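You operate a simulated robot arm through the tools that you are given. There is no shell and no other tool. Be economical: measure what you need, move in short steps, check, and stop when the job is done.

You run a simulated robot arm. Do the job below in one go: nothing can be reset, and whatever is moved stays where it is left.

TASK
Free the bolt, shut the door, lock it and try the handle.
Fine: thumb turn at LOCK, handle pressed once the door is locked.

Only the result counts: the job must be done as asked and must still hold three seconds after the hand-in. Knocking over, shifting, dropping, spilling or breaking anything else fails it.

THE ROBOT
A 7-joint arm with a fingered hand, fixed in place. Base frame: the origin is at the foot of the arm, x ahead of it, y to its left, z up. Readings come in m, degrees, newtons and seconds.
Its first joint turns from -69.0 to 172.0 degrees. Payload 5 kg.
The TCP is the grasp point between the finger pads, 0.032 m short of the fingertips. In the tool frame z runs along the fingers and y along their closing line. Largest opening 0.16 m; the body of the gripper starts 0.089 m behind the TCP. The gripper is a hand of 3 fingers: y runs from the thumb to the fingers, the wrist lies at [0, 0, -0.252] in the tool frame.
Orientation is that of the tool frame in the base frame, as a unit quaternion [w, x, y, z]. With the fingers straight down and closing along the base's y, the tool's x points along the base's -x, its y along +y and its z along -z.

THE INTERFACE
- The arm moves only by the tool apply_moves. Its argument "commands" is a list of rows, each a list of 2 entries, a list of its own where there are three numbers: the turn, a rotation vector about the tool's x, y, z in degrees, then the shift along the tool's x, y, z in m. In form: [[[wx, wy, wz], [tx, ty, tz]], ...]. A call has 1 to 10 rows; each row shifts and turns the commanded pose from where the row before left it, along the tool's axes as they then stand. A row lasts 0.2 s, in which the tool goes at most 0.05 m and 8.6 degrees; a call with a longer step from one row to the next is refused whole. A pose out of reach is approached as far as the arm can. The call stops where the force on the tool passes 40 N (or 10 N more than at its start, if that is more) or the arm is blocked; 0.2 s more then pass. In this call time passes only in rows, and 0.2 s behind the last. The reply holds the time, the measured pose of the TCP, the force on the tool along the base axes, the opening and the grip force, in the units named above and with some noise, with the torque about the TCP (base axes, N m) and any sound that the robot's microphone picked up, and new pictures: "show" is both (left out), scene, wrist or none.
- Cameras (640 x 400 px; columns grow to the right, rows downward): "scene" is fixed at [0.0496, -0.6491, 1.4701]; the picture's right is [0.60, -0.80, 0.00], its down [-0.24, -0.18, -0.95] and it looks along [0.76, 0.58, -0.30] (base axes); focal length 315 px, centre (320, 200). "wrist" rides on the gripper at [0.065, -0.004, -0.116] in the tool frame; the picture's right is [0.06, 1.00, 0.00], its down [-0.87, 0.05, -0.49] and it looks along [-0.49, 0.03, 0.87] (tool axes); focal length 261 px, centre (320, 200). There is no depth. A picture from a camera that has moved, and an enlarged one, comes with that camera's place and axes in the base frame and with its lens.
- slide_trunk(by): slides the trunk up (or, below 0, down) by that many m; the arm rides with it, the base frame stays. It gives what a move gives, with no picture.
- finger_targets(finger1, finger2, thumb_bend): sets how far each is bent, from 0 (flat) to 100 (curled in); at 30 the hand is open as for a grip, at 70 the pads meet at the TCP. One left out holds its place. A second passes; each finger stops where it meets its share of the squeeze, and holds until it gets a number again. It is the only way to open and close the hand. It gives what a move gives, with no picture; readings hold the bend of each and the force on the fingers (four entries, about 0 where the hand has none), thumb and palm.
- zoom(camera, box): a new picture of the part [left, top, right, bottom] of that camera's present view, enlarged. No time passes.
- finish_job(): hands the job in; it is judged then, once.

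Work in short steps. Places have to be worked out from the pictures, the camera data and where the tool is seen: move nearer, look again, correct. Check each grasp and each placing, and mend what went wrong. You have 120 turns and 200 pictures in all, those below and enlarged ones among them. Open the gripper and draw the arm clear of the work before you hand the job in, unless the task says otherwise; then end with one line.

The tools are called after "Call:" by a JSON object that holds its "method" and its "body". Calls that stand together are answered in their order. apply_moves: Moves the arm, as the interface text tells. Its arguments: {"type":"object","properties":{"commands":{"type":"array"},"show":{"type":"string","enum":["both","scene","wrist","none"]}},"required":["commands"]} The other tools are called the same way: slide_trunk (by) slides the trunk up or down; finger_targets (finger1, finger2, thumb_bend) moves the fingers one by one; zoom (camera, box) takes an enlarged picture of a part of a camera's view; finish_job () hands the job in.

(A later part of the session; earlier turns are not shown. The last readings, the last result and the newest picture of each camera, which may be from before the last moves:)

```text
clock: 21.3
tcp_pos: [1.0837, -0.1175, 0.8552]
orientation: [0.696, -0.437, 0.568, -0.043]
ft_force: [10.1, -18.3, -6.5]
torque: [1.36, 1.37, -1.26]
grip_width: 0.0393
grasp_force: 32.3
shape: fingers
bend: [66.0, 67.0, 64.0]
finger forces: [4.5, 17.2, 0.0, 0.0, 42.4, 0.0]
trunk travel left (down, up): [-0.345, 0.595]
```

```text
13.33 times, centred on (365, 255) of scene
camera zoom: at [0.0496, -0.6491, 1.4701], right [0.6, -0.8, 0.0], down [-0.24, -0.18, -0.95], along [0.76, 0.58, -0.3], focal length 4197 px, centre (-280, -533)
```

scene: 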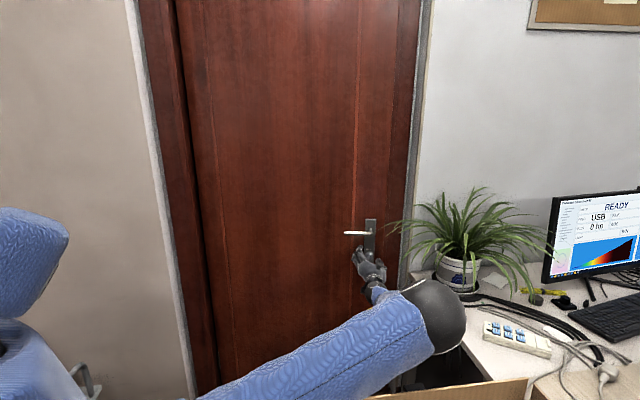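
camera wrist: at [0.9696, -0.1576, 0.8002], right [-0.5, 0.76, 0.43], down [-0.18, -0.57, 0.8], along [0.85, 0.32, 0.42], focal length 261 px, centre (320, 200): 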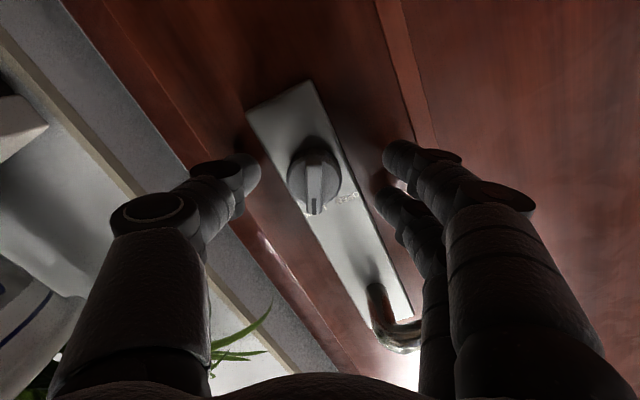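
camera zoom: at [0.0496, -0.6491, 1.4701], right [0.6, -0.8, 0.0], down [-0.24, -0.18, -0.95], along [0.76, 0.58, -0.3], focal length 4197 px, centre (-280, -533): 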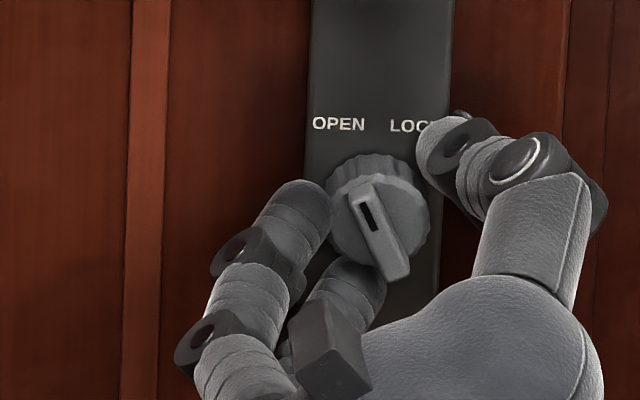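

The knob stopped at OPEN while torque built up, so the bolt is free. I'll unwind the hand a little, open the fingers and back off.

Call:
{"method": "apply_moves", "body": {"commands": [[[0, 0, 6], [0, 0, 0]], [[0, 0, 5], [0, 0, 0]]], "show": "none"}}

Call:
{"method": "finger_targets", "body": {"finger1": 52, "finger2": 52, "thumb_bend": 52}}

Call:
{"method": "apply_moves", "body": {"commands": [[[0, 0, 0], [0, 0, -0.03]], [[0, 0, 0], [0, 0, -0.04]], [[0, 0, 8], [0, 0, 0]], [[0, 0, 8], [0, 0, 0]], [[0, 0, 8], [0, 0, 0]]]}}

Call:
{"method": "zoom", "body": {"camera": "wrist", "box": [220, 80, 420, 220]}}

```text
clock: 21.9
tcp_pos: [1.0815, -0.1121, 0.8588]
orientation: [0.698, -0.382, 0.606, 0.025]
ft_force: [5.1, -8.4, 3.3]
torque: [0.27, -0.06, -0.44]
grip_width: 0.0384
grasp_force: 10.6
shape: fingers
bend: [66.0, 69.0, 64.0]
finger forces: [4.8, 1.3, 0.1, 0.0, 15.0, 0.1]
trunk travel left (down, up): [-0.345, 0.595]
```

```text
clock: 22.9
tcp_pos: [1.0827, -0.1146, 0.8569]
orientation: [0.697, -0.382, 0.607, 0.025]
ft_force: [0.3, -0.5, 0.0]
torque: [-0.01, 0.01, 0.01]
grip_width: 0.0782
grasp_force: 0.0
shape: fingers
bend: [52.0, 52.0, 52.0]
finger forces: [0.0, 0.0, 0.0, 0.0, 0.0, 0.1]
trunk travel left (down, up): [-0.345, 0.595]
```

```text
clock: 24.1
tcp_pos: [1.0255, -0.1548, 0.8587]
orientation: [0.677, -0.248, 0.672, 0.17]
ft_force: [-0.1, 0.9, 1.1]
torque: [-0.01, 0.02, 0.0]
grip_width: 0.0786
grasp_force: 0.0
shape: fingers
bend: [52.0, 52.0, 52.0]
finger forces: [0.0, 0.0, 0.0, 0.0, 0.1, 0.0]
trunk travel left (down, up): [-0.345, 0.595]
camera wrist: at [0.9343, -0.2287, 0.7963], right [-0.56, 0.81, -0.17], down [-0.47, -0.14, 0.87], along [0.68, 0.56, 0.46], focal length 261 px, centre (320, 200)
```

scene: 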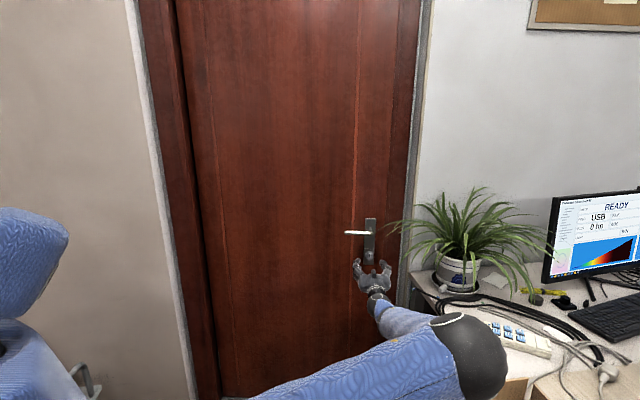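
wrist: 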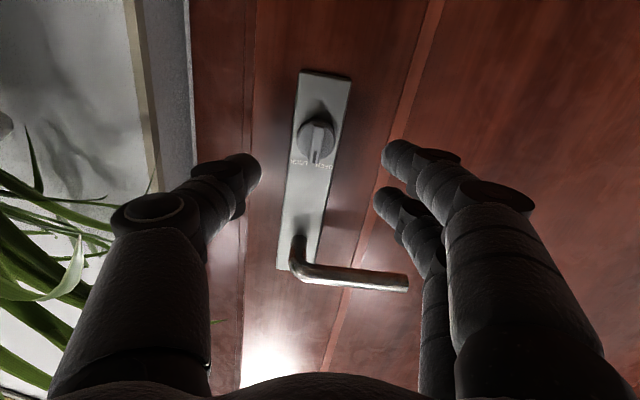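

```text
2.86 times, centred on (320, 150) of wrist
camera zoom: at [0.9343, -0.2287, 0.7963], right [-0.56, 0.81, -0.17], down [-0.47, -0.14, 0.87], along [0.68, 0.56, 0.46], focal length 745 px, centre (320, 343)
```

zoom: 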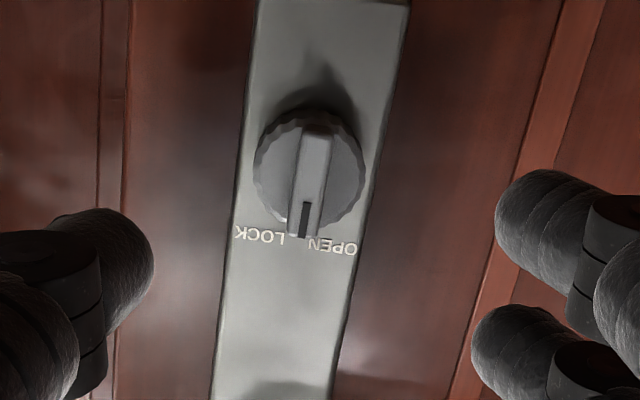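

In this view the knob looks closer to vertical than before. I'll check it in the scene camera.

Call:
{"method": "zoom", "body": {"camera": "scene", "box": [355, 240, 385, 270]}}

```text
13.33 times, centred on (370, 255) of scene
camera zoom: at [0.0496, -0.6491, 1.4701], right [0.6, -0.8, 0.0], down [-0.24, -0.18, -0.95], along [0.76, 0.58, -0.3], focal length 4197 px, centre (-347, -533)
```

zoom: 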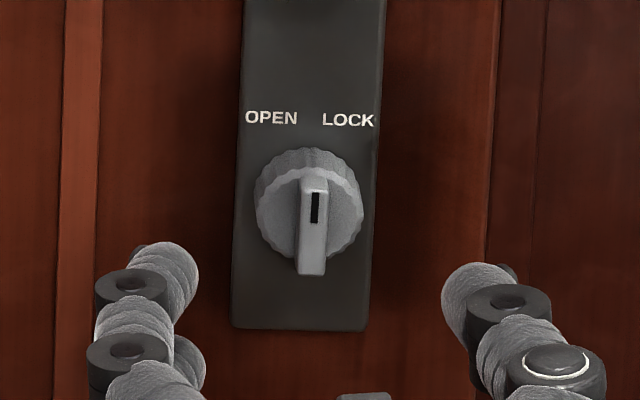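

The knob slipped back to mid-way when I unwound and released. I'll go in again, turn to the OPEN stop and release without unwinding.

Call:
{"method": "apply_moves", "body": {"commands": [[[0, 0, 0], [0, -0.003, 0.03]], [[0, 0, 0], [0, 0, 0.03]], [[0, 0, 0], [0, 0, 0.012]]], "show": "none"}}

Call:
{"method": "finger_targets", "body": {"finger1": 70, "finger2": 70, "thumb_bend": 70}}

Call:
{"method": "zoom", "body": {"camera": "wrist", "box": [220, 100, 420, 240]}}

```text
clock: 24.9
tcp_pos: [1.0846, -0.116, 0.8602]
orientation: [0.677, -0.247, 0.673, 0.168]
ft_force: [-0.4, 0.4, 0.4]
torque: [-0.02, 0.02, -0.01]
grip_width: 0.0787
grasp_force: 0.1
shape: fingers
bend: [52.0, 52.0, 52.0]
finger forces: [0.0, 0.0, 0.0, 0.0, 0.0, 0.1]
trunk travel left (down, up): [-0.345, 0.595]
```

```text
clock: 25.9
tcp_pos: [1.0857, -0.1153, 0.8594]
orientation: [0.677, -0.247, 0.673, 0.169]
ft_force: [3.8, -4.1, 2.1]
torque: [-0.01, -0.07, -0.11]
grip_width: 0.0342
grasp_force: 11.3
shape: fingers
bend: [65.0, 67.0, 66.0]
finger forces: [5.7, 2.6, 0.0, 0.1, 13.6, 0.0]
trunk travel left (down, up): [-0.345, 0.595]
```

```text
2.86 times, centred on (320, 170) of wrist
camera zoom: at [0.9938, -0.1904, 0.7973], right [-0.56, 0.81, -0.17], down [-0.47, -0.14, 0.87], along [0.68, 0.57, 0.46], focal length 745 px, centre (320, 286)
```

zoom: 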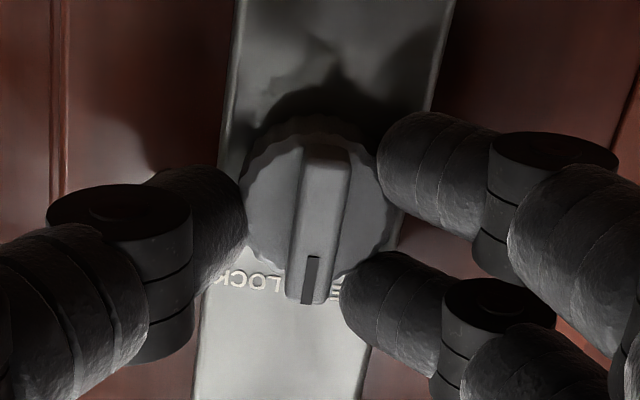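

Disc is gripped; turning about 38° counterclockwise to the stop, then releasing wound up.

Call:
{"method": "apply_moves", "body": {"commands": [[[0, 0, -7.5], [0, 0, 0]], [[0, 0, -7.5], [0, 0, 0]], [[0, 0, -7.5], [0, 0, 0]], [[0, 0, -7.5], [0, 0, 0]], [[0, 0, -6], [0, 0, 0]]], "show": "none"}}

Call:
{"method": "zoom", "body": {"camera": "scene", "box": [355, 240, 385, 270]}}

Call:
{"method": "finger_targets", "body": {"finger1": 50, "finger2": 50, "thumb_bend": 50}}

Call:
{"method": "zoom", "body": {"camera": "scene", "box": [355, 240, 385, 270]}}

```text
clock: 27.1
tcp_pos: [1.0849, -0.1155, 0.8601]
orientation: [0.696, -0.444, 0.563, -0.048]
ft_force: [0.0, 3.0, 3.6]
torque: [0.21, 0.05, 0.07]
grip_width: 0.035
grasp_force: 11.3
shape: fingers
bend: [65.0, 68.0, 66.0]
finger forces: [6.9, 6.3, 0.0, 0.0, 9.3, 0.0]
trunk travel left (down, up): [-0.345, 0.595]
```

```text
13.33 times, centred on (370, 255) of scene
camera zoom: at [0.0496, -0.6491, 1.4701], right [0.6, -0.8, 0.0], down [-0.24, -0.18, -0.95], along [0.76, 0.58, -0.3], focal length 4197 px, centre (-347, -533)
```

zoom: 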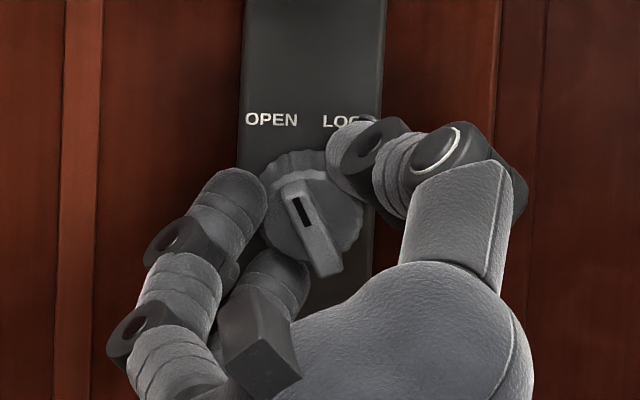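

```text
clock: 28.1
tcp_pos: [1.0836, -0.1166, 0.8572]
orientation: [0.696, -0.443, 0.564, -0.049]
ft_force: [1.5, -1.3, 0.0]
torque: [0.02, -0.04, -0.05]
grip_width: 0.0867
grasp_force: 0.0
shape: fingers
bend: [50.0, 50.0, 50.0]
finger forces: [0.0, 0.0, 0.1, 0.0, 0.0, 0.0]
trunk travel left (down, up): [-0.345, 0.595]
```

```text
13.33 times, centred on (370, 255) of scene
camera zoom: at [0.0496, -0.6491, 1.4701], right [0.6, -0.8, 0.0], down [-0.24, -0.18, -0.95], along [0.76, 0.58, -0.3], focal length 4197 px, centre (-347, -533)
```

zoom: 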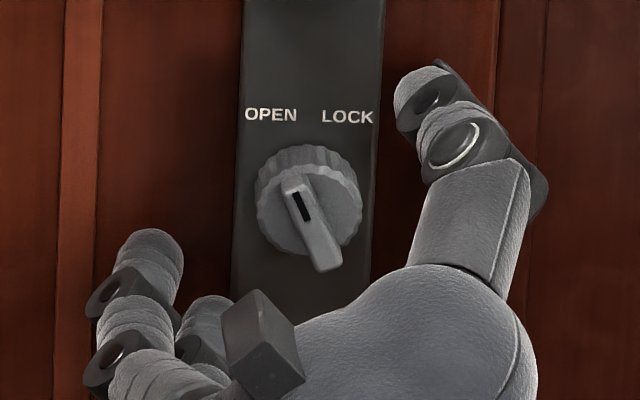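

The knob holds at about −28° after release, with little torque in the end, so perhaps not at the stop yet. I'll re-grip with the roll set back and turn further until it resists.

Call:
{"method": "apply_moves", "body": {"commands": [[[0, 0, 7.5], [0, 0, 0]], [[0, 0, 7.5], [0, 0, 0]], [[0, 0, 7.5], [0, 0, 0]], [[0, 0, 7.5], [0, 0, 0]]], "show": "none"}}

Call:
{"method": "finger_targets", "body": {"finger1": 70, "finger2": 70, "thumb_bend": 70}}

Call:
{"method": "apply_moves", "body": {"commands": [[[0, 0, -7.5], [0, 0, 0]], [[0, 0, -7.5], [0, 0, 0]], [[0, 0, -7.5], [0, 0, 0]], [[0, 0, -7.5], [0, 0, 0]]], "show": "none"}}

Call:
{"method": "zoom", "body": {"camera": "scene", "box": [355, 240, 385, 270]}}

```text
clock: 29.1
tcp_pos: [1.085, -0.1157, 0.8583]
orientation: [0.684, -0.282, 0.659, 0.133]
ft_force: [0.3, 0.2, 0.9]
torque: [0.0, 0.01, 0.01]
grip_width: 0.0867
grasp_force: 0.0
shape: fingers
bend: [50.0, 50.0, 50.0]
finger forces: [0.0, 0.0, 0.1, 0.0, 0.0, 0.0]
trunk travel left (down, up): [-0.345, 0.595]
```

```text
clock: 30.1
tcp_pos: [1.0844, -0.1165, 0.859]
orientation: [0.685, -0.283, 0.659, 0.133]
ft_force: [3.2, -3.7, 1.9]
torque: [0.08, -0.04, -0.06]
grip_width: 0.0336
grasp_force: 10.8
shape: fingers
bend: [65.0, 67.0, 66.0]
finger forces: [5.1, 2.9, 0.0, 0.0, 13.1, 0.1]
trunk travel left (down, up): [-0.345, 0.595]
```

```text
clock: 31.1
tcp_pos: [1.0847, -0.1156, 0.8603]
orientation: [0.696, -0.444, 0.562, -0.049]
ft_force: [-2.9, 2.3, 6.5]
torque: [0.26, 0.01, 0.1]
grip_width: 0.0348
grasp_force: 11.0
shape: fingers
bend: [65.0, 69.0, 67.0]
finger forces: [7.2, 5.7, 0.0, 0.0, 9.1, 0.0]
trunk travel left (down, up): [-0.345, 0.595]
```

```text
13.33 times, centred on (370, 255) of scene
camera zoom: at [0.0496, -0.6491, 1.4701], right [0.6, -0.8, 0.0], down [-0.24, -0.18, -0.95], along [0.76, 0.58, -0.3], focal length 4197 px, centre (-347, -533)
```

zoom: 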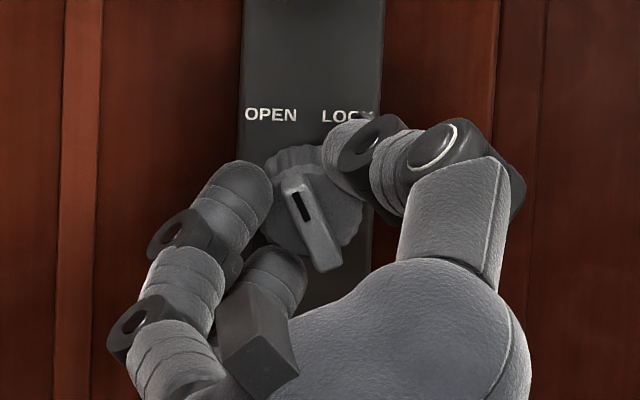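

The knob did not move any further (about −30°, mirror of LOCK), so it is at the OPEN stop. Releasing, backing off and rolling level.

Call:
{"method": "finger_targets", "body": {"finger1": 50, "finger2": 50, "thumb_bend": 50}}

Call:
{"method": "apply_moves", "body": {"commands": [[[0, 0, 0], [0, 0, -0.03]], [[0, 0, 0], [0, 0, -0.04]], [[0, 0, 8], [0, 0, 0]], [[0, 0, 8], [0, 0, 0]], [[0, 0, 8], [0, 0, 0]], [[0, 0, 8], [0, 0, 0]]]}}

Call:
{"method": "zoom", "body": {"camera": "scene", "box": [355, 240, 385, 270]}}

```text
clock: 32.1
tcp_pos: [1.0845, -0.116, 0.8584]
orientation: [0.695, -0.443, 0.564, -0.049]
ft_force: [0.6, 0.3, 0.4]
torque: [0.01, 0.04, 0.0]
grip_width: 0.0865
grasp_force: 0.0
shape: fingers
bend: [50.0, 50.0, 50.0]
finger forces: [0.1, 0.0, 0.0, 0.0, 0.0, 0.1]
trunk travel left (down, up): [-0.345, 0.595]
```

```text
clock: 33.5
tcp_pos: [1.0282, -0.1539, 0.8594]
orientation: [0.682, -0.27, 0.664, 0.145]
ft_force: [1.2, -1.0, -1.0]
torque: [0.04, 0.02, 0.01]
grip_width: 0.0867
grasp_force: 0.0
shape: fingers
bend: [50.0, 50.0, 50.0]
finger forces: [0.0, 0.1, 0.0, 0.0, 0.0, 0.0]
trunk travel left (down, up): [-0.345, 0.595]
camera wrist: at [0.9394, -0.2323, 0.7977], right [-0.55, 0.8, -0.24], down [-0.5, -0.09, 0.86], along [0.67, 0.59, 0.45], focal length 261 px, centre (320, 200)
```

scene: 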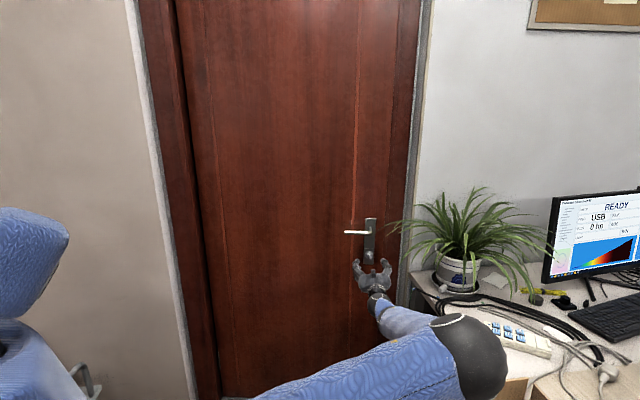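
wrist: 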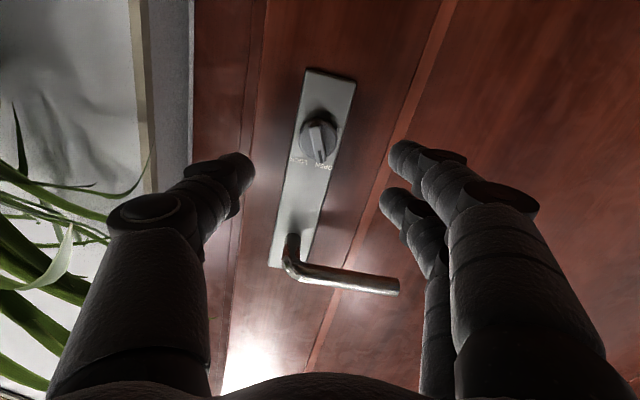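

```text
13.33 times, centred on (370, 255) of scene
camera zoom: at [0.0496, -0.6491, 1.4701], right [0.6, -0.8, 0.0], down [-0.24, -0.18, -0.95], along [0.76, 0.58, -0.3], focal length 4197 px, centre (-347, -533)
```

zoom: 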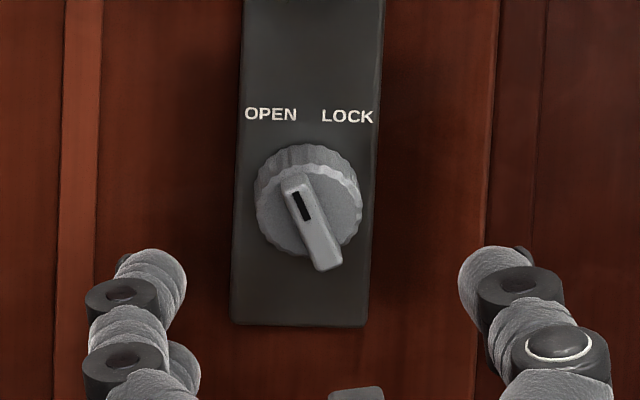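

Knob is at OPEN. Next I close the fingers to a fist tip, shift left of the plate and approach the door face to push it shut.

Call:
{"method": "finger_targets", "body": {"finger1": 70, "finger2": 70, "thumb_bend": 68}}

Call:
{"method": "apply_moves", "body": {"commands": [[[0, 0, 4], [0, 0.035, 0]], [[0, 0, 4], [0, 0.035, 0.0]], [[0, 0, 0], [0, 0, 0.03]], [[0, 0, 0], [0, 0, 0.03]]]}}

```text
clock: 34.5
tcp_pos: [1.0276, -0.1546, 0.8583]
orientation: [0.682, -0.27, 0.663, 0.146]
ft_force: [0.6, -0.1, 0.3]
torque: [0.0, 0.01, -0.04]
grip_width: 0.0158
grasp_force: 0.1
shape: fingers
bend: [70.0, 70.0, 68.0]
finger forces: [0.0, 0.0, 0.0, 0.0, 0.0, 0.0]
trunk travel left (down, up): [-0.345, 0.595]
```

```text
clock: 35.5
tcp_pos: [1.0366, -0.0687, 0.852]
orientation: [0.67, -0.224, 0.681, 0.192]
ft_force: [0.4, -0.1, 0.0]
torque: [0.0, -0.01, 0.02]
grip_width: 0.0153
grasp_force: 0.0
shape: fingers
bend: [70.0, 70.0, 68.0]
finger forces: [0.1, 0.0, 0.0, 0.0, 0.1, 0.0]
out of reach, approached as far as the arm can: row 4
trunk travel left (down, up): [-0.345, 0.595]
camera wrist: at [0.9421, -0.1387, 0.7884], right [-0.56, 0.82, -0.1], down [-0.44, -0.19, 0.88], along [0.7, 0.54, 0.46], focal length 261 px, centre (320, 200)
```

scene: 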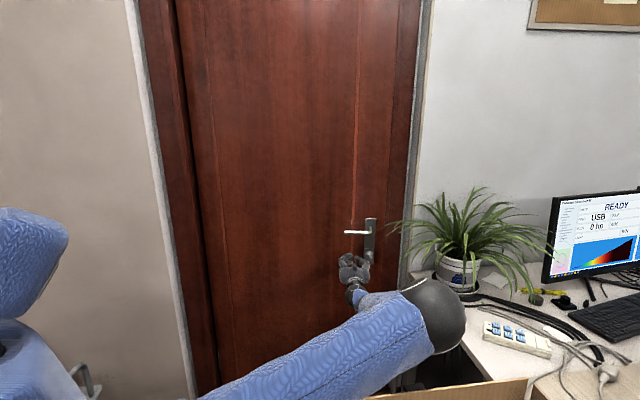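
wrist: 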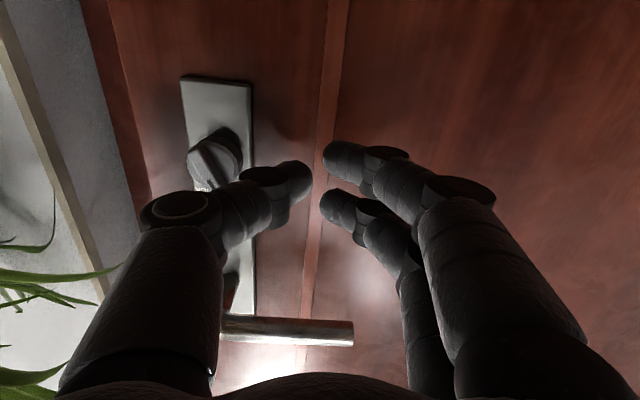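

The reach limit is close again. I'll try with some yaw (needed anyway as the door closes) and a slight downward pitch while advancing to contact.

Call:
{"method": "apply_moves", "body": {"commands": [[[-4, 4, 0], [0, 0, 0.01]], [[-4, 4, 0], [0, 0, 0.02]], [[0, 0, 0], [0, 0, 0.02]], [[0, 0, 0], [0, 0, 0.02]]]}}

```text
clock: 36.5
tcp_pos: [1.0597, -0.0472, 0.8607]
orientation: [0.604, -0.282, 0.711, 0.222]
ft_force: [-2.2, -0.7, -0.5]
torque: [-0.03, 0.01, 0.0]
grip_width: 0.015
grasp_force: 0.8
shape: fingers
bend: [70.0, 70.0, 68.0]
finger forces: [0.0, 0.0, 0.1, 0.0, 1.2, 0.1]
out of reach, approached as far as the arm can: row 2, 3, 4
trunk travel left (down, up): [-0.345, 0.595]
camera wrist: at [0.9712, -0.1337, 0.8152], right [-0.68, 0.73, -0.09], down [-0.3, -0.17, 0.94], along [0.67, 0.66, 0.33], focal length 261 px, centre (320, 200)
```

scene: 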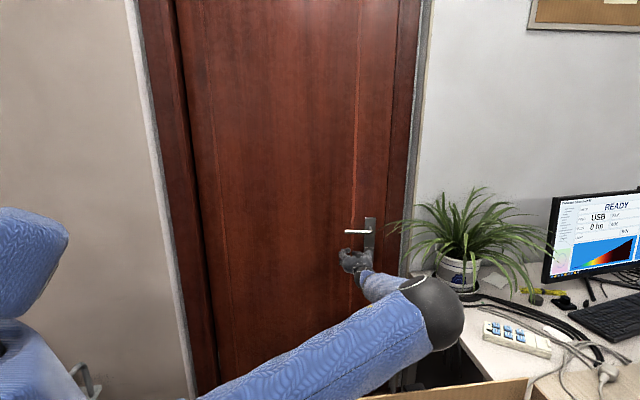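
wrist: 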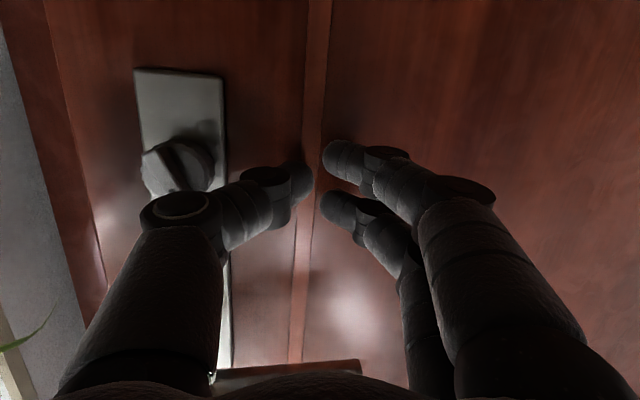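

I'm in light contact with the door, and the arm deviates upward, meaning that a lower trunk would help. I'll check clearance at the elbow against the wooden edge.

Call:
{"method": "zoom", "body": {"camera": "scene", "box": [200, 250, 540, 400]}}

```text
1.88 times, centred on (370, 325) of scene
camera zoom: at [0.0496, -0.6491, 1.4701], right [0.6, -0.8, 0.0], down [-0.24, -0.18, -0.95], along [0.76, 0.58, -0.3], focal length 592 px, centre (226, -35)
```

zoom: 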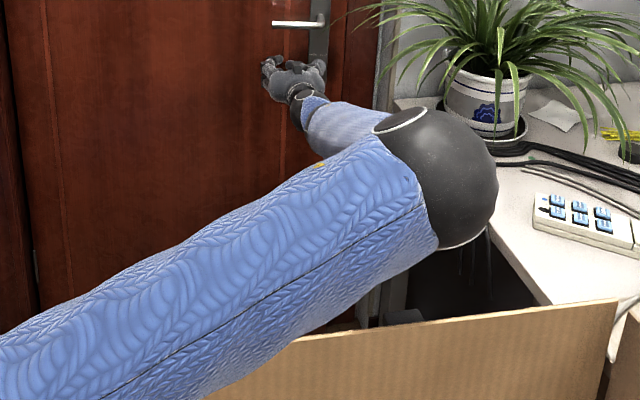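

Lowering more would risk the panel under the arm, so I keep the trunk. A downward pitch suits the forearm; I'll now push along the door normal and watch force and pose.

Call:
{"method": "apply_moves", "body": {"commands": [[[0, 0, 0], [0, 0, 0.02]], [[0, 1, 0], [0, 0, 0.02]], [[0, 1, 0], [0, 0, 0.02]], [[0, 1, 0], [0, 0, 0.02]]]}}

```text
clock: 37.5
tcp_pos: [1.0685, -0.0362, 0.8771]
orientation: [0.585, -0.289, 0.726, 0.216]
ft_force: [-0.9, -0.4, 0.4]
torque: [0.01, 0.01, -0.02]
grip_width: 0.0149
grasp_force: 1.4
shape: fingers
bend: [70.0, 70.0, 68.0]
finger forces: [0.0, 0.1, 0.1, 0.0, 1.2, 0.1]
out of reach, approached as far as the arm can: row 1, 2, 3, 4
trunk travel left (down, up): [-0.345, 0.595]
camera wrist: at [0.978, -0.1242, 0.8394], right [-0.68, 0.73, -0.09], down [-0.26, -0.14, 0.95], along [0.68, 0.67, 0.28], focal length 261 px, centre (320, 200)
```

scene: 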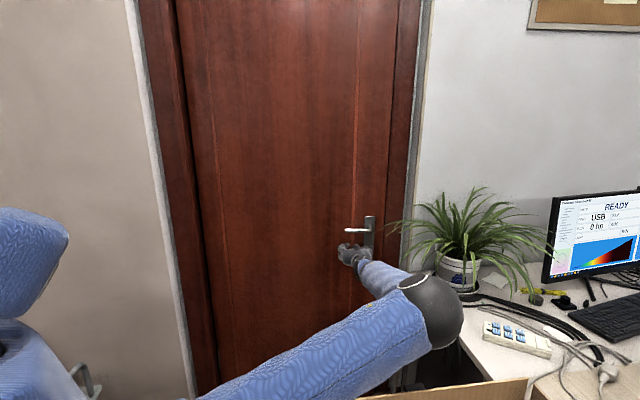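
wrist: 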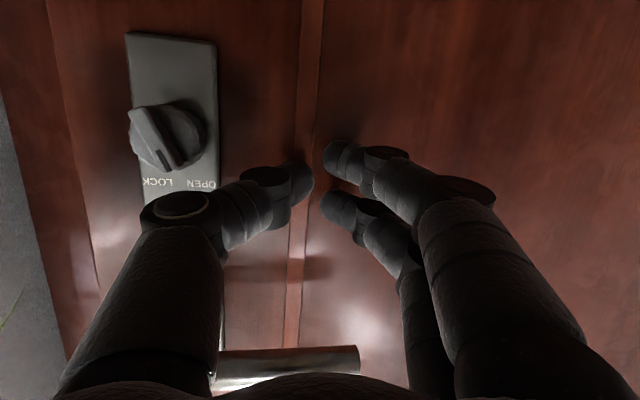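

The arm slides upward instead of forward, so some joint is at its limit in this orientation. I'll back off slightly and try a steeper downward pitch, which follows the forearm better.

Call:
{"method": "apply_moves", "body": {"commands": [[[0, 0, 0], [0.01, 0, -0.03]], [[0, 8, 0], [0, 0, 0]], [[0, 8, 0], [0, 0, 0]], [[0, 4, 0], [0, 0, 0]], [[0, 0, 0], [-0.01, 0, 0.02]], [[0, 0, 0], [-0.01, 0, 0.02]], [[0, 0, 0], [-0.01, 0, 0.02]]]}}

```text
clock: 39.1
tcp_pos: [1.0589, -0.0444, 0.8743]
orientation: [0.451, -0.321, 0.817, 0.162]
ft_force: [1.4, 0.8, 0.2]
torque: [0.0, -0.01, 0.03]
grip_width: 0.0152
grasp_force: 0.0
shape: fingers
bend: [70.0, 70.0, 68.0]
finger forces: [0.1, 0.0, 0.1, 0.0, 0.0, 0.1]
out of reach, approached as far as the arm can: row 5, 6, 7
trunk travel left (down, up): [-0.345, 0.595]
camera wrist: at [0.9632, -0.136, 0.8808], right [-0.69, 0.72, -0.08], down [-0.01, 0.1, 1.0], along [0.72, 0.69, -0.06], focal length 261 px, centre (320, 200)
```

scene: 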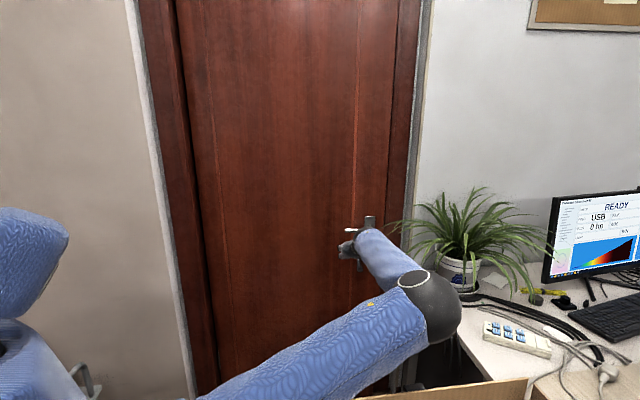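
wrist: 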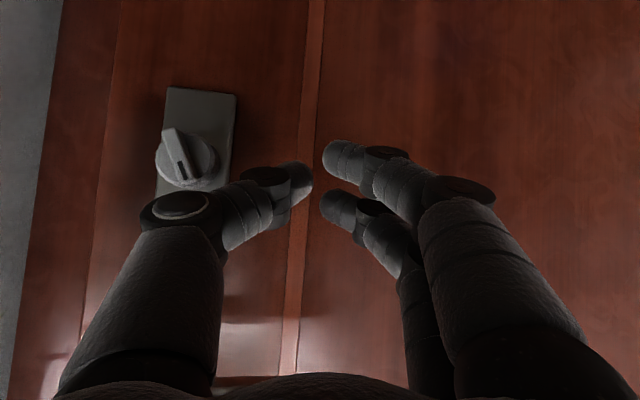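

Data suggest the wrist is held to about 0.92 m from the axis in this posture. I can shut the door by pushing nearer its middle, which is closer to me; so I retreat, level the tool and move left along the door.

Call:
{"method": "apply_moves", "body": {"commands": [[[0, -7, 0], [0, 0, -0.035]], [[0, -7, 0], [0, 0, -0.035]], [[0, -7, 0], [0, 0, -0.04]], [[0, 0, 0], [0, 0.04, 0]], [[0, 0, 0], [0, 0.04, 0]], [[0, 0, 0], [0, 0.045, 0]], [[0, 0, 0], [0, 0.045, 0]], [[0, 0, 0], [0, 0.045, 0]], [[0, 0, 0], [0, 0.045, 0]]]}}

```text
clock: 41.1
tcp_pos: [0.8104, 0.0832, 0.914]
orientation: [0.593, -0.286, 0.721, 0.218]
ft_force: [-0.4, 0.3, 1.2]
torque: [0.01, 0.01, -0.04]
grip_width: 0.0153
grasp_force: 0.1
shape: fingers
bend: [70.0, 70.0, 68.0]
finger forces: [0.1, 0.0, 0.0, 0.0, 0.0, 0.0]
trunk travel left (down, up): [-0.345, 0.595]
camera wrist: at [0.7205, -0.0052, 0.8725], right [-0.68, 0.73, -0.09], down [-0.28, -0.15, 0.95], along [0.68, 0.67, 0.3], focal length 261 px, centre (320, 200)
```

scene: 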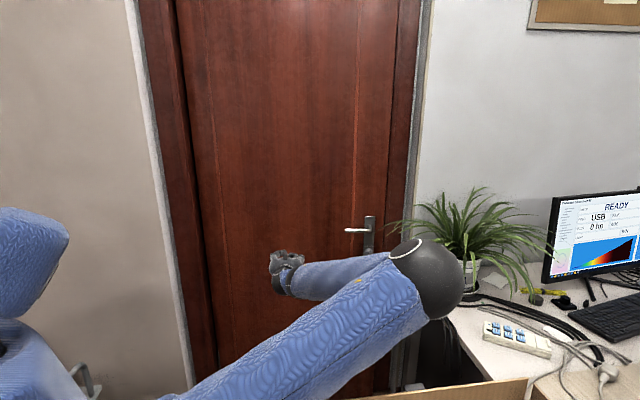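
wrist: 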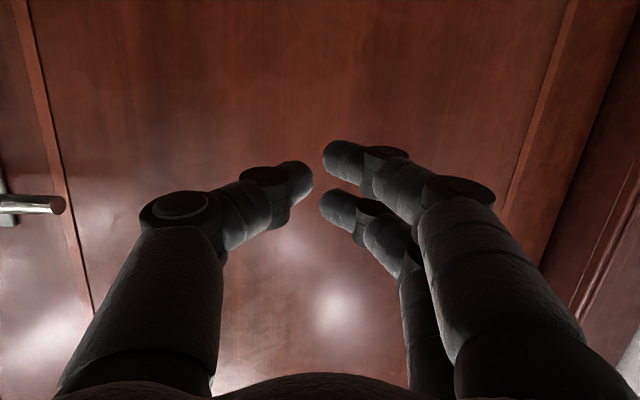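

The hand is now at mid-door, about 0.13 m from its face. I'll advance to push, watching force, position and sound.

Call:
{"method": "apply_moves", "body": {"commands": [[[0, -4, 0], [0, 0, 0.03]], [[0, -4, 0], [0, 0, 0.03]], [[0, 0, 0], [0, 0, 0.03]], [[0, 0, 0], [0, 0, 0.03]], [[0, 0, 0], [0, 0, 0.02]], [[0, 0, 0], [0, 0, 0.02]]]}}

```text
clock: 42.5
tcp_pos: [0.8983, 0.1033, 0.9394]
orientation: [0.64, -0.271, 0.678, 0.238]
ft_force: [0.1, 0.8, 0.6]
torque: [-0.03, -0.01, 0.01]
grip_width: 0.0155
grasp_force: 0.0
shape: fingers
bend: [70.0, 70.0, 68.0]
finger forces: [0.0, 0.1, 0.1, 0.0, 0.1, 0.0]
out of reach, approached as far as the arm can: row 2, 3, 4, 5, 6
trunk travel left (down, up): [-0.345, 0.595]
camera wrist: at [0.8128, 0.0204, 0.8808], right [-0.67, 0.73, -0.09], down [-0.37, -0.23, 0.9], along [0.64, 0.64, 0.43], focal length 261 px, centre (320, 200)
```

scene: 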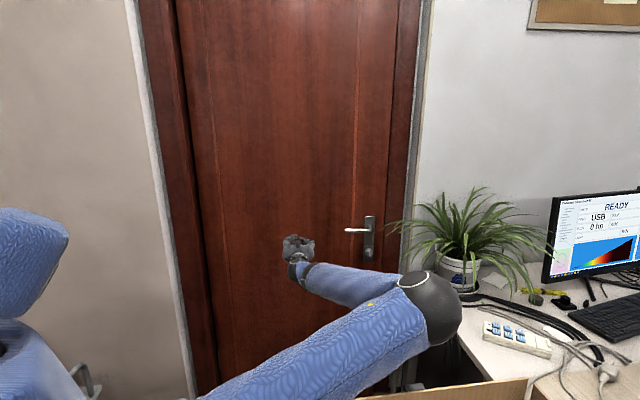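
wrist: 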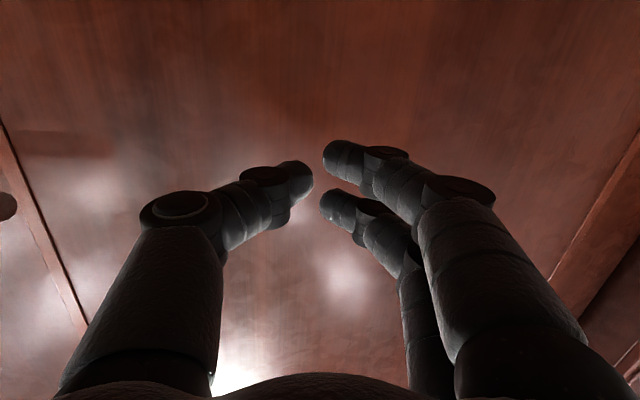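

The elbow stays fixed at the same spot in all the limit cases, so the upper arm is at a side limit when the elbow passes 90°. Working further left should clear that: I'll shift the hand left, then push forward.

Call:
{"method": "apply_moves", "body": {"commands": [[[0, 0, 0], [0, 0.03, -0.02]], [[0, 0, 0], [0, 0.04, -0.01]], [[0, 0, 0], [0, 0.04, 0]], [[0, 0, 0], [0.01, 0, 0.02]], [[0, 0, 0], [0.01, 0, 0.02]], [[0, 0, 0], [0, 0, 0.02]]]}}

```text
clock: 43.9
tcp_pos: [0.8287, 0.1292, 0.9427]
orientation: [0.64, -0.272, 0.678, 0.239]
ft_force: [0.5, 0.4, -0.4]
torque: [-0.03, 0.0, 0.03]
grip_width: 0.0153
grasp_force: 0.0
shape: fingers
bend: [70.0, 70.0, 68.0]
finger forces: [0.1, 0.0, 0.0, 0.1, 0.0, 0.0]
out of reach, approached as far as the arm can: row 2, 3, 4, 5, 6
trunk travel left (down, up): [-0.345, 0.595]
camera wrist: at [0.7426, 0.0455, 0.8843], right [-0.67, 0.73, -0.09], down [-0.37, -0.23, 0.9], along [0.64, 0.64, 0.43], focal length 261 px, centre (320, 200)
```

scene: 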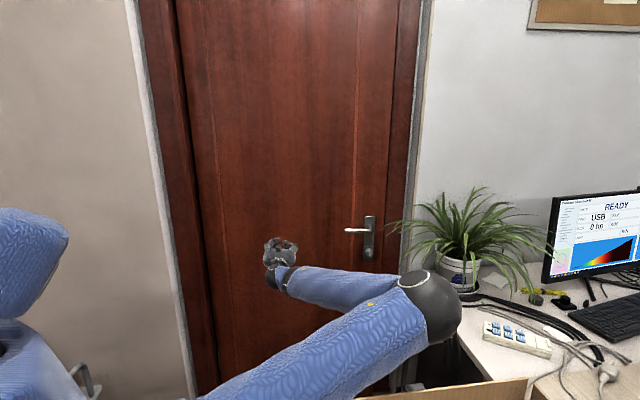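
wrist: 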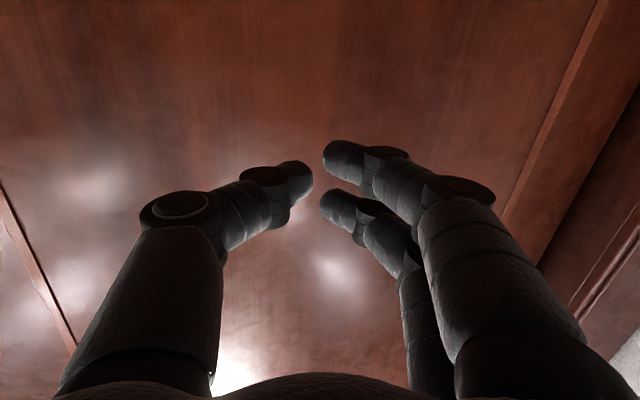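

The elbow never moves left of one line, so an upper-arm roll limit holds it out to the side. I need an elbow-up posture: I'll back off, raise the trunk and point the tool down again, then extend towards the door before levelling.

Call:
{"method": "apply_moves", "body": {"commands": [[[0, 0, 0], [0, -0.03, -0.04]], [[0, 0, 0], [0, -0.04, -0.03]], [[0, 0, 0], [0, -0.04, -0.03]], [[0, 0, 0], [0, -0.04, -0.03]]], "show": "none"}}

Call:
{"method": "slide_trunk", "body": {"by": 0.3}}

Call:
{"method": "apply_moves", "body": {"commands": [[[0, 8, 0], [0, 0, 0]], [[0, 8, 0], [0, 0, 0]], [[0, 8, 0], [0, 0, 0]], [[0, 8, 0], [0, 0, 0]], [[0, 8, 0], [0, 0, 0]], [[0, 8, 0], [0, 0, 0]], [[0, 8, 0], [0, 0, 0]], [[0, 8, 0], [0, 0, 0]]]}}

```text
clock: 44.9
tcp_pos: [0.8312, -0.0683, 0.9543]
orientation: [0.641, -0.27, 0.678, 0.238]
ft_force: [-0.8, -0.1, -0.8]
torque: [0.03, 0.0, 0.02]
grip_width: 0.0153
grasp_force: 0.1
shape: fingers
bend: [70.0, 70.0, 68.0]
finger forces: [0.1, 0.1, 0.0, 0.0, 0.1, 0.0]
trunk travel left (down, up): [-0.345, 0.595]
```

```text
clock: 47.9
tcp_pos: [0.8316, -0.0689, 1.253]
orientation: [0.641, -0.271, 0.677, 0.239]
ft_force: [0.4, 0.3, -0.1]
torque: [0.0, -0.02, 0.01]
grip_width: 0.0152
grasp_force: 0.0
shape: fingers
bend: [70.0, 70.0, 68.0]
finger forces: [0.0, 0.0, 0.0, 0.0, 0.0, 0.1]
trunk travel left (down, up): [-0.645, 0.295]
```

```text
clock: 49.7
tcp_pos: [0.8286, -0.0724, 1.2532]
orientation: [0.192, -0.355, 0.913, 0.058]
ft_force: [-0.8, -0.5, -7.7]
torque: [0.27, -0.35, 0.0]
grip_width: 0.0154
grasp_force: 0.0
shape: fingers
bend: [70.0, 70.0, 68.0]
finger forces: [0.1, 0.0, 0.1, 0.1, 0.0, 0.1]
trunk travel left (down, up): [-0.645, 0.295]
camera wrist: at [0.7522, -0.142, 1.3334], right [-0.71, 0.7, -0.05], down [0.4, 0.47, 0.79], along [0.58, 0.54, -0.61], focal length 261 px, centre (320, 200)
```

scene: 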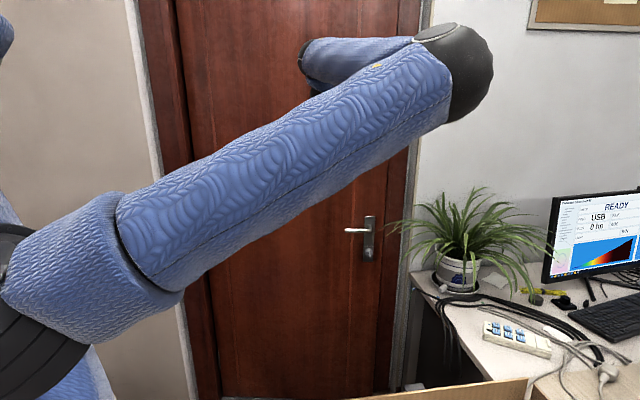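
wrist: 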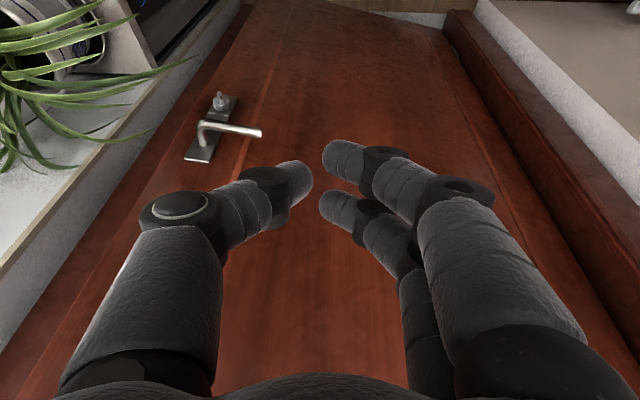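

The tool now points down again, but the forearm is still sideways. I'll turn the hand's heading back to the right, which should swing the elbow in and up.

Call:
{"method": "apply_moves", "body": {"commands": [[[0, 3, 8], [0, 0, -0.01]], [[0, 3, 8], [0, 0, -0.01]], [[0, 3, 8], [0, 0, 0]], [[0, 3, 8], [0, 0, 0]], [[0, 0, 8], [0, 0, 0]], [[0, 0, 8], [0, 0, 0]]]}}

```text
clock: 51.1
tcp_pos: [0.7887, -0.1253, 1.2539]
orientation: [0.055, 0.046, 0.994, 0.079]
ft_force: [-0.3, -0.4, -0.3]
torque: [-0.01, -0.01, -0.04]
grip_width: 0.0152
grasp_force: 0.0
shape: fingers
bend: [70.0, 70.0, 68.0]
finger forces: [0.0, 0.0, 0.0, 0.0, 0.0, 0.0]
out of reach, approached as far as the arm can: row 1, 2, 3, 4
trunk travel left (down, up): [-0.645, 0.295]
camera wrist: at [0.7095, -0.1401, 1.3595], right [0.02, 0.99, 0.16], down [0.81, -0.11, 0.58], along [0.59, 0.11, -0.8], focal length 261 px, centre (320, 200)
```

scene: 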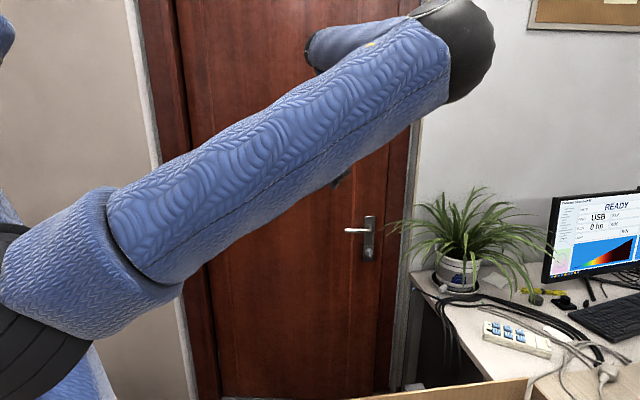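
wrist: 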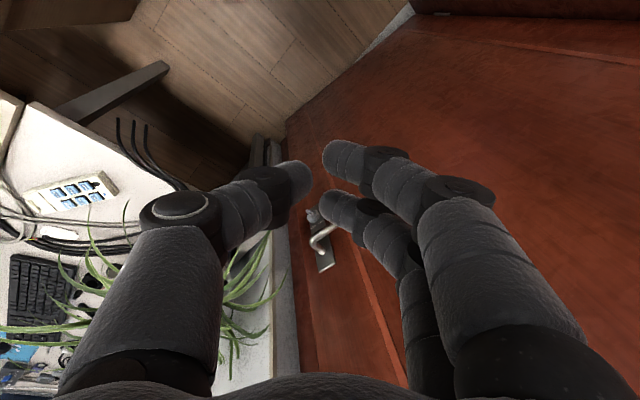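

The forearm is still sideways. I'll lower the hand relative to the shoulder (as at the start), so the elbow ends above it.

Call:
{"method": "apply_moves", "body": {"commands": [[[0, 0, 0], [0, -0.02, 0.04]], [[0, 0, 0], [0, -0.02, 0.04]], [[0, 0, 0], [0, -0.02, 0.04]], [[0, 0, 0], [0, -0.02, 0.04]], [[0, 0, 0], [0, -0.01, 0.04]], [[0, 0, 0], [0, 0, 0.04]], [[0, 0, 0], [0, 0, 0.04]], [[0, 0, 0], [0, 0, 0.04]]], "show": "scene"}}

```text
clock: 52.9
tcp_pos: [0.8205, -0.167, 0.9243]
orientation: [0.055, 0.044, 0.994, 0.078]
ft_force: [-0.1, 0.7, -0.2]
torque: [-0.03, 0.05, 0.01]
grip_width: 0.0154
grasp_force: 0.1
shape: fingers
bend: [70.0, 70.0, 68.0]
finger forces: [0.1, 0.0, 0.1, 0.1, 0.1, 0.0]
trunk travel left (down, up): [-0.645, 0.295]
```

scene: 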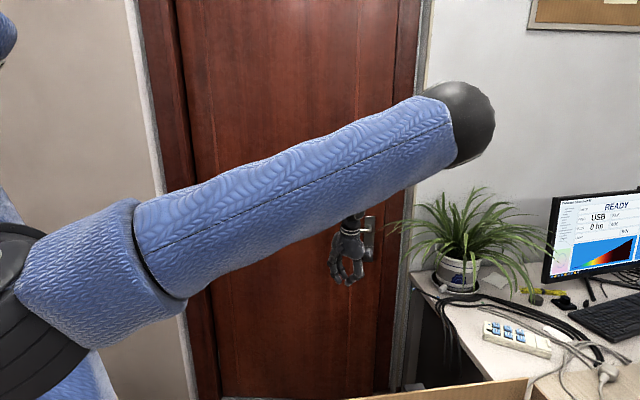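

Forearm now hangs downward from the elbow. Next I extend outward with the tool still down, short of the door.

Call:
{"method": "apply_moves", "body": {"commands": [[[0, 0, 0], [-0.04, -0.02, -0.01]], [[0, 0, 0], [-0.04, -0.02, -0.01]], [[0, 0, 0], [-0.04, -0.01, -0.01]], [[0, 0, 0], [-0.04, 0, -0.01]]]}}

```text
clock: 53.9
tcp_pos: [0.9328, -0.2566, 0.9824]
orientation: [0.056, 0.045, 0.994, 0.08]
ft_force: [0.5, -0.8, -0.6]
torque: [0.01, -0.03, -0.01]
grip_width: 0.0151
grasp_force: 0.0
shape: fingers
bend: [70.0, 70.0, 68.0]
finger forces: [0.1, 0.1, 0.1, 0.0, 0.1, 0.0]
out of reach, approached as far as the arm can: row 3, 4
trunk travel left (down, up): [-0.645, 0.295]
camera wrist: at [0.854, -0.2716, 1.0876], right [0.02, 0.99, 0.15], down [0.81, -0.11, 0.58], along [0.59, 0.11, -0.8], focal length 261 px, centre (320, 200)
```

scene: 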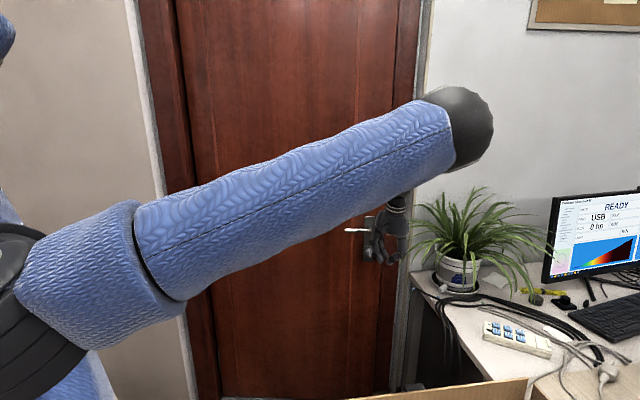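
wrist: 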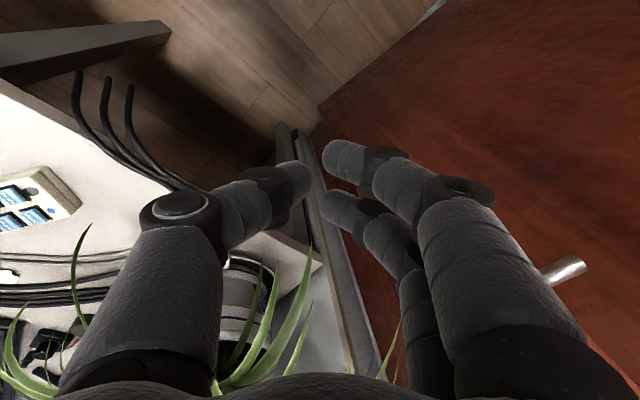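

Tool-down reach ends at 0.97 m, matching the stated 0.98 m, so the wrist simply cannot go beyond ~0.87 m from the shoulder. Hence near the closed door the tool must point more radially (heading 10–25°) with the shoulder at hand height. I'll pitch the tool up here while raising the hand a little.

Call:
{"method": "apply_moves", "body": {"commands": [[[0, -8, 0], [0.02, 0, -0.02]], [[0, -8, 0], [0.0, 0.01, -0.02]], [[0, -8, 0], [0, 0.01, 0]], [[0, -8, 0], [0, 0.01, 0]], [[0, -8, 0], [0, 0.01, 0]], [[0, -8, 0], [0, 0, 0]], [[0, -8, 0], [0, 0, 0]], [[0, -8, 0], [0, 0, 0]]], "show": "scene"}}

```text
clock: 55.7
tcp_pos: [0.9119, -0.2236, 1.0263]
orientation: [0.575, 0.08, 0.813, 0.042]
ft_force: [-0.1, -0.1, -0.1]
torque: [0.04, 0.03, 0.01]
grip_width: 0.0152
grasp_force: 0.0
shape: fingers
bend: [70.0, 70.0, 68.0]
finger forces: [0.0, 0.1, 0.0, 0.1, 0.0, 0.0]
trunk travel left (down, up): [-0.645, 0.295]
```

scene: 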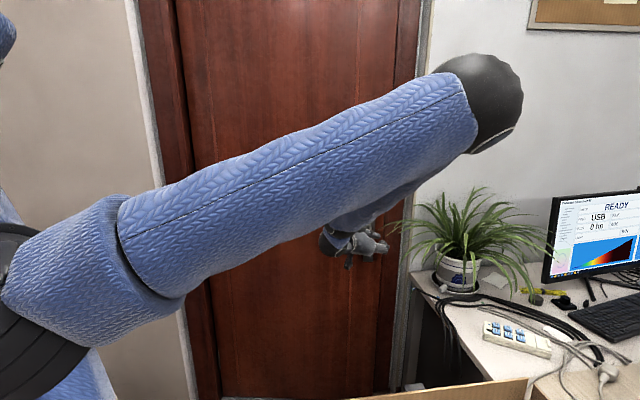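

No limits hit; heading about 0°, pitch −20°. Now I lower the trunk 0.17 m to bring the hand to push height, then level and yaw.

Call:
{"method": "slide_trunk", "body": {"by": -0.17}}

Call:
{"method": "apply_moves", "body": {"commands": [[[-4, -6, 0], [0, 0.02, 0]], [[-5, -6, 0], [0, 0.03, 0]], [[-5, -4, 0], [0, 0.03, 0]]]}}

```text
clock: 57.6
tcp_pos: [0.9108, -0.2217, 0.8579]
orientation: [0.574, 0.079, 0.814, 0.043]
ft_force: [0.2, 0.1, -1.0]
torque: [-0.01, 0.04, -0.01]
grip_width: 0.0151
grasp_force: 0.0
shape: fingers
bend: [70.0, 70.0, 68.0]
finger forces: [0.0, 0.0, 0.0, 0.1, 0.0, 0.1]
trunk travel left (down, up): [-0.475, 0.465]
```

```text
clock: 58.4
tcp_pos: [0.9092, -0.1608, 0.8977]
orientation: [0.684, 0.009, 0.718, 0.129]
ft_force: [0.0, 0.2, 1.3]
torque: [0.01, 0.08, 0.0]
grip_width: 0.0153
grasp_force: 0.0
shape: fingers
bend: [70.0, 70.0, 68.0]
finger forces: [0.0, 0.0, 0.1, 0.0, 0.1, 0.1]
out of reach, approached as far as the arm can: row 3
trunk travel left (down, up): [-0.475, 0.465]
camera wrist: at [0.7914, -0.171, 0.8365], right [-0.16, 0.98, 0.14], down [-0.44, -0.2, 0.88], along [0.88, 0.08, 0.46], focal length 261 px, centre (320, 200)
```

scene: 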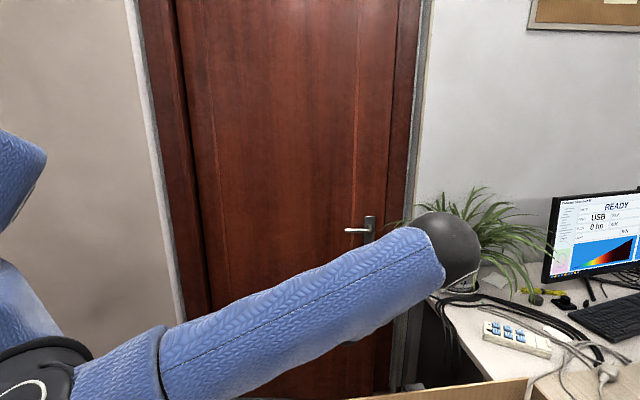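
wrist: 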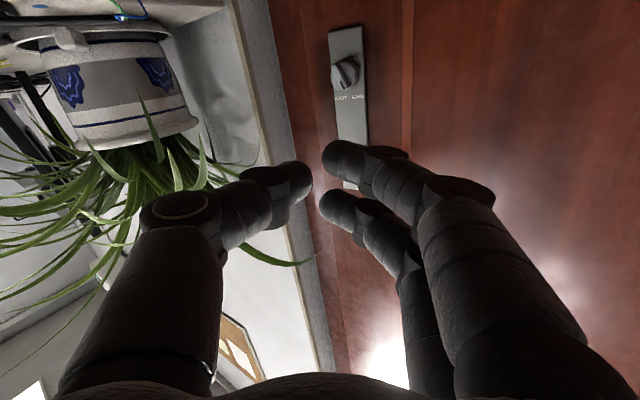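

The upper arm seems held at one azimuth whenever I hit a limit. As a test, I'll retract the hand and go left in free space to see whether the elbow can swing left at all.

Call:
{"method": "apply_moves", "body": {"commands": [[[0, 3, 0], [0, 0, -0.05]], [[0, 3, 0], [0, 0, -0.05]], [[0, 3, 0], [0, 0, -0.05]], [[0, 0, 0], [0, 0.03, -0.04]], [[0, 0, 0], [0, 0.05, 0]], [[0, 0, 0], [0, 0.05, 0]], [[0, 0, 0], [0, 0.05, 0]], [[0, 0, 0], [0, 0.05, 0]], [[0, 0, 0], [0, 0.05, 0]]], "show": "scene"}}

```text
clock: 60.4
tcp_pos: [0.6954, -0.0293, 0.9667]
orientation: [0.63, 0.001, 0.766, 0.13]
ft_force: [0.5, -0.6, -1.2]
torque: [0.0, -0.01, 0.03]
grip_width: 0.0151
grasp_force: 0.1
shape: fingers
bend: [70.0, 70.0, 68.0]
finger forces: [0.1, 0.0, 0.0, 0.1, 0.0, 0.1]
out of reach, approached as far as the arm can: row 5, 6, 8, 9
trunk travel left (down, up): [-0.475, 0.465]
```

scene: 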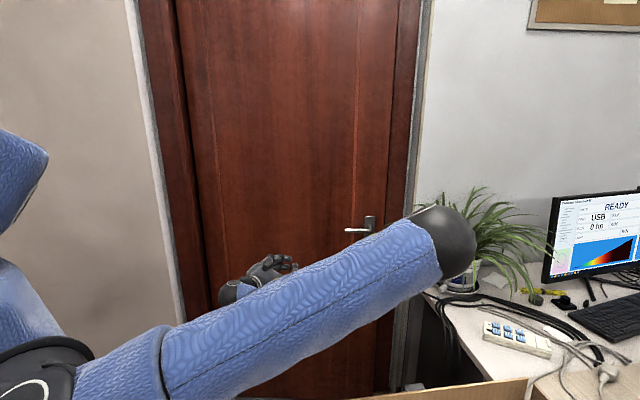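

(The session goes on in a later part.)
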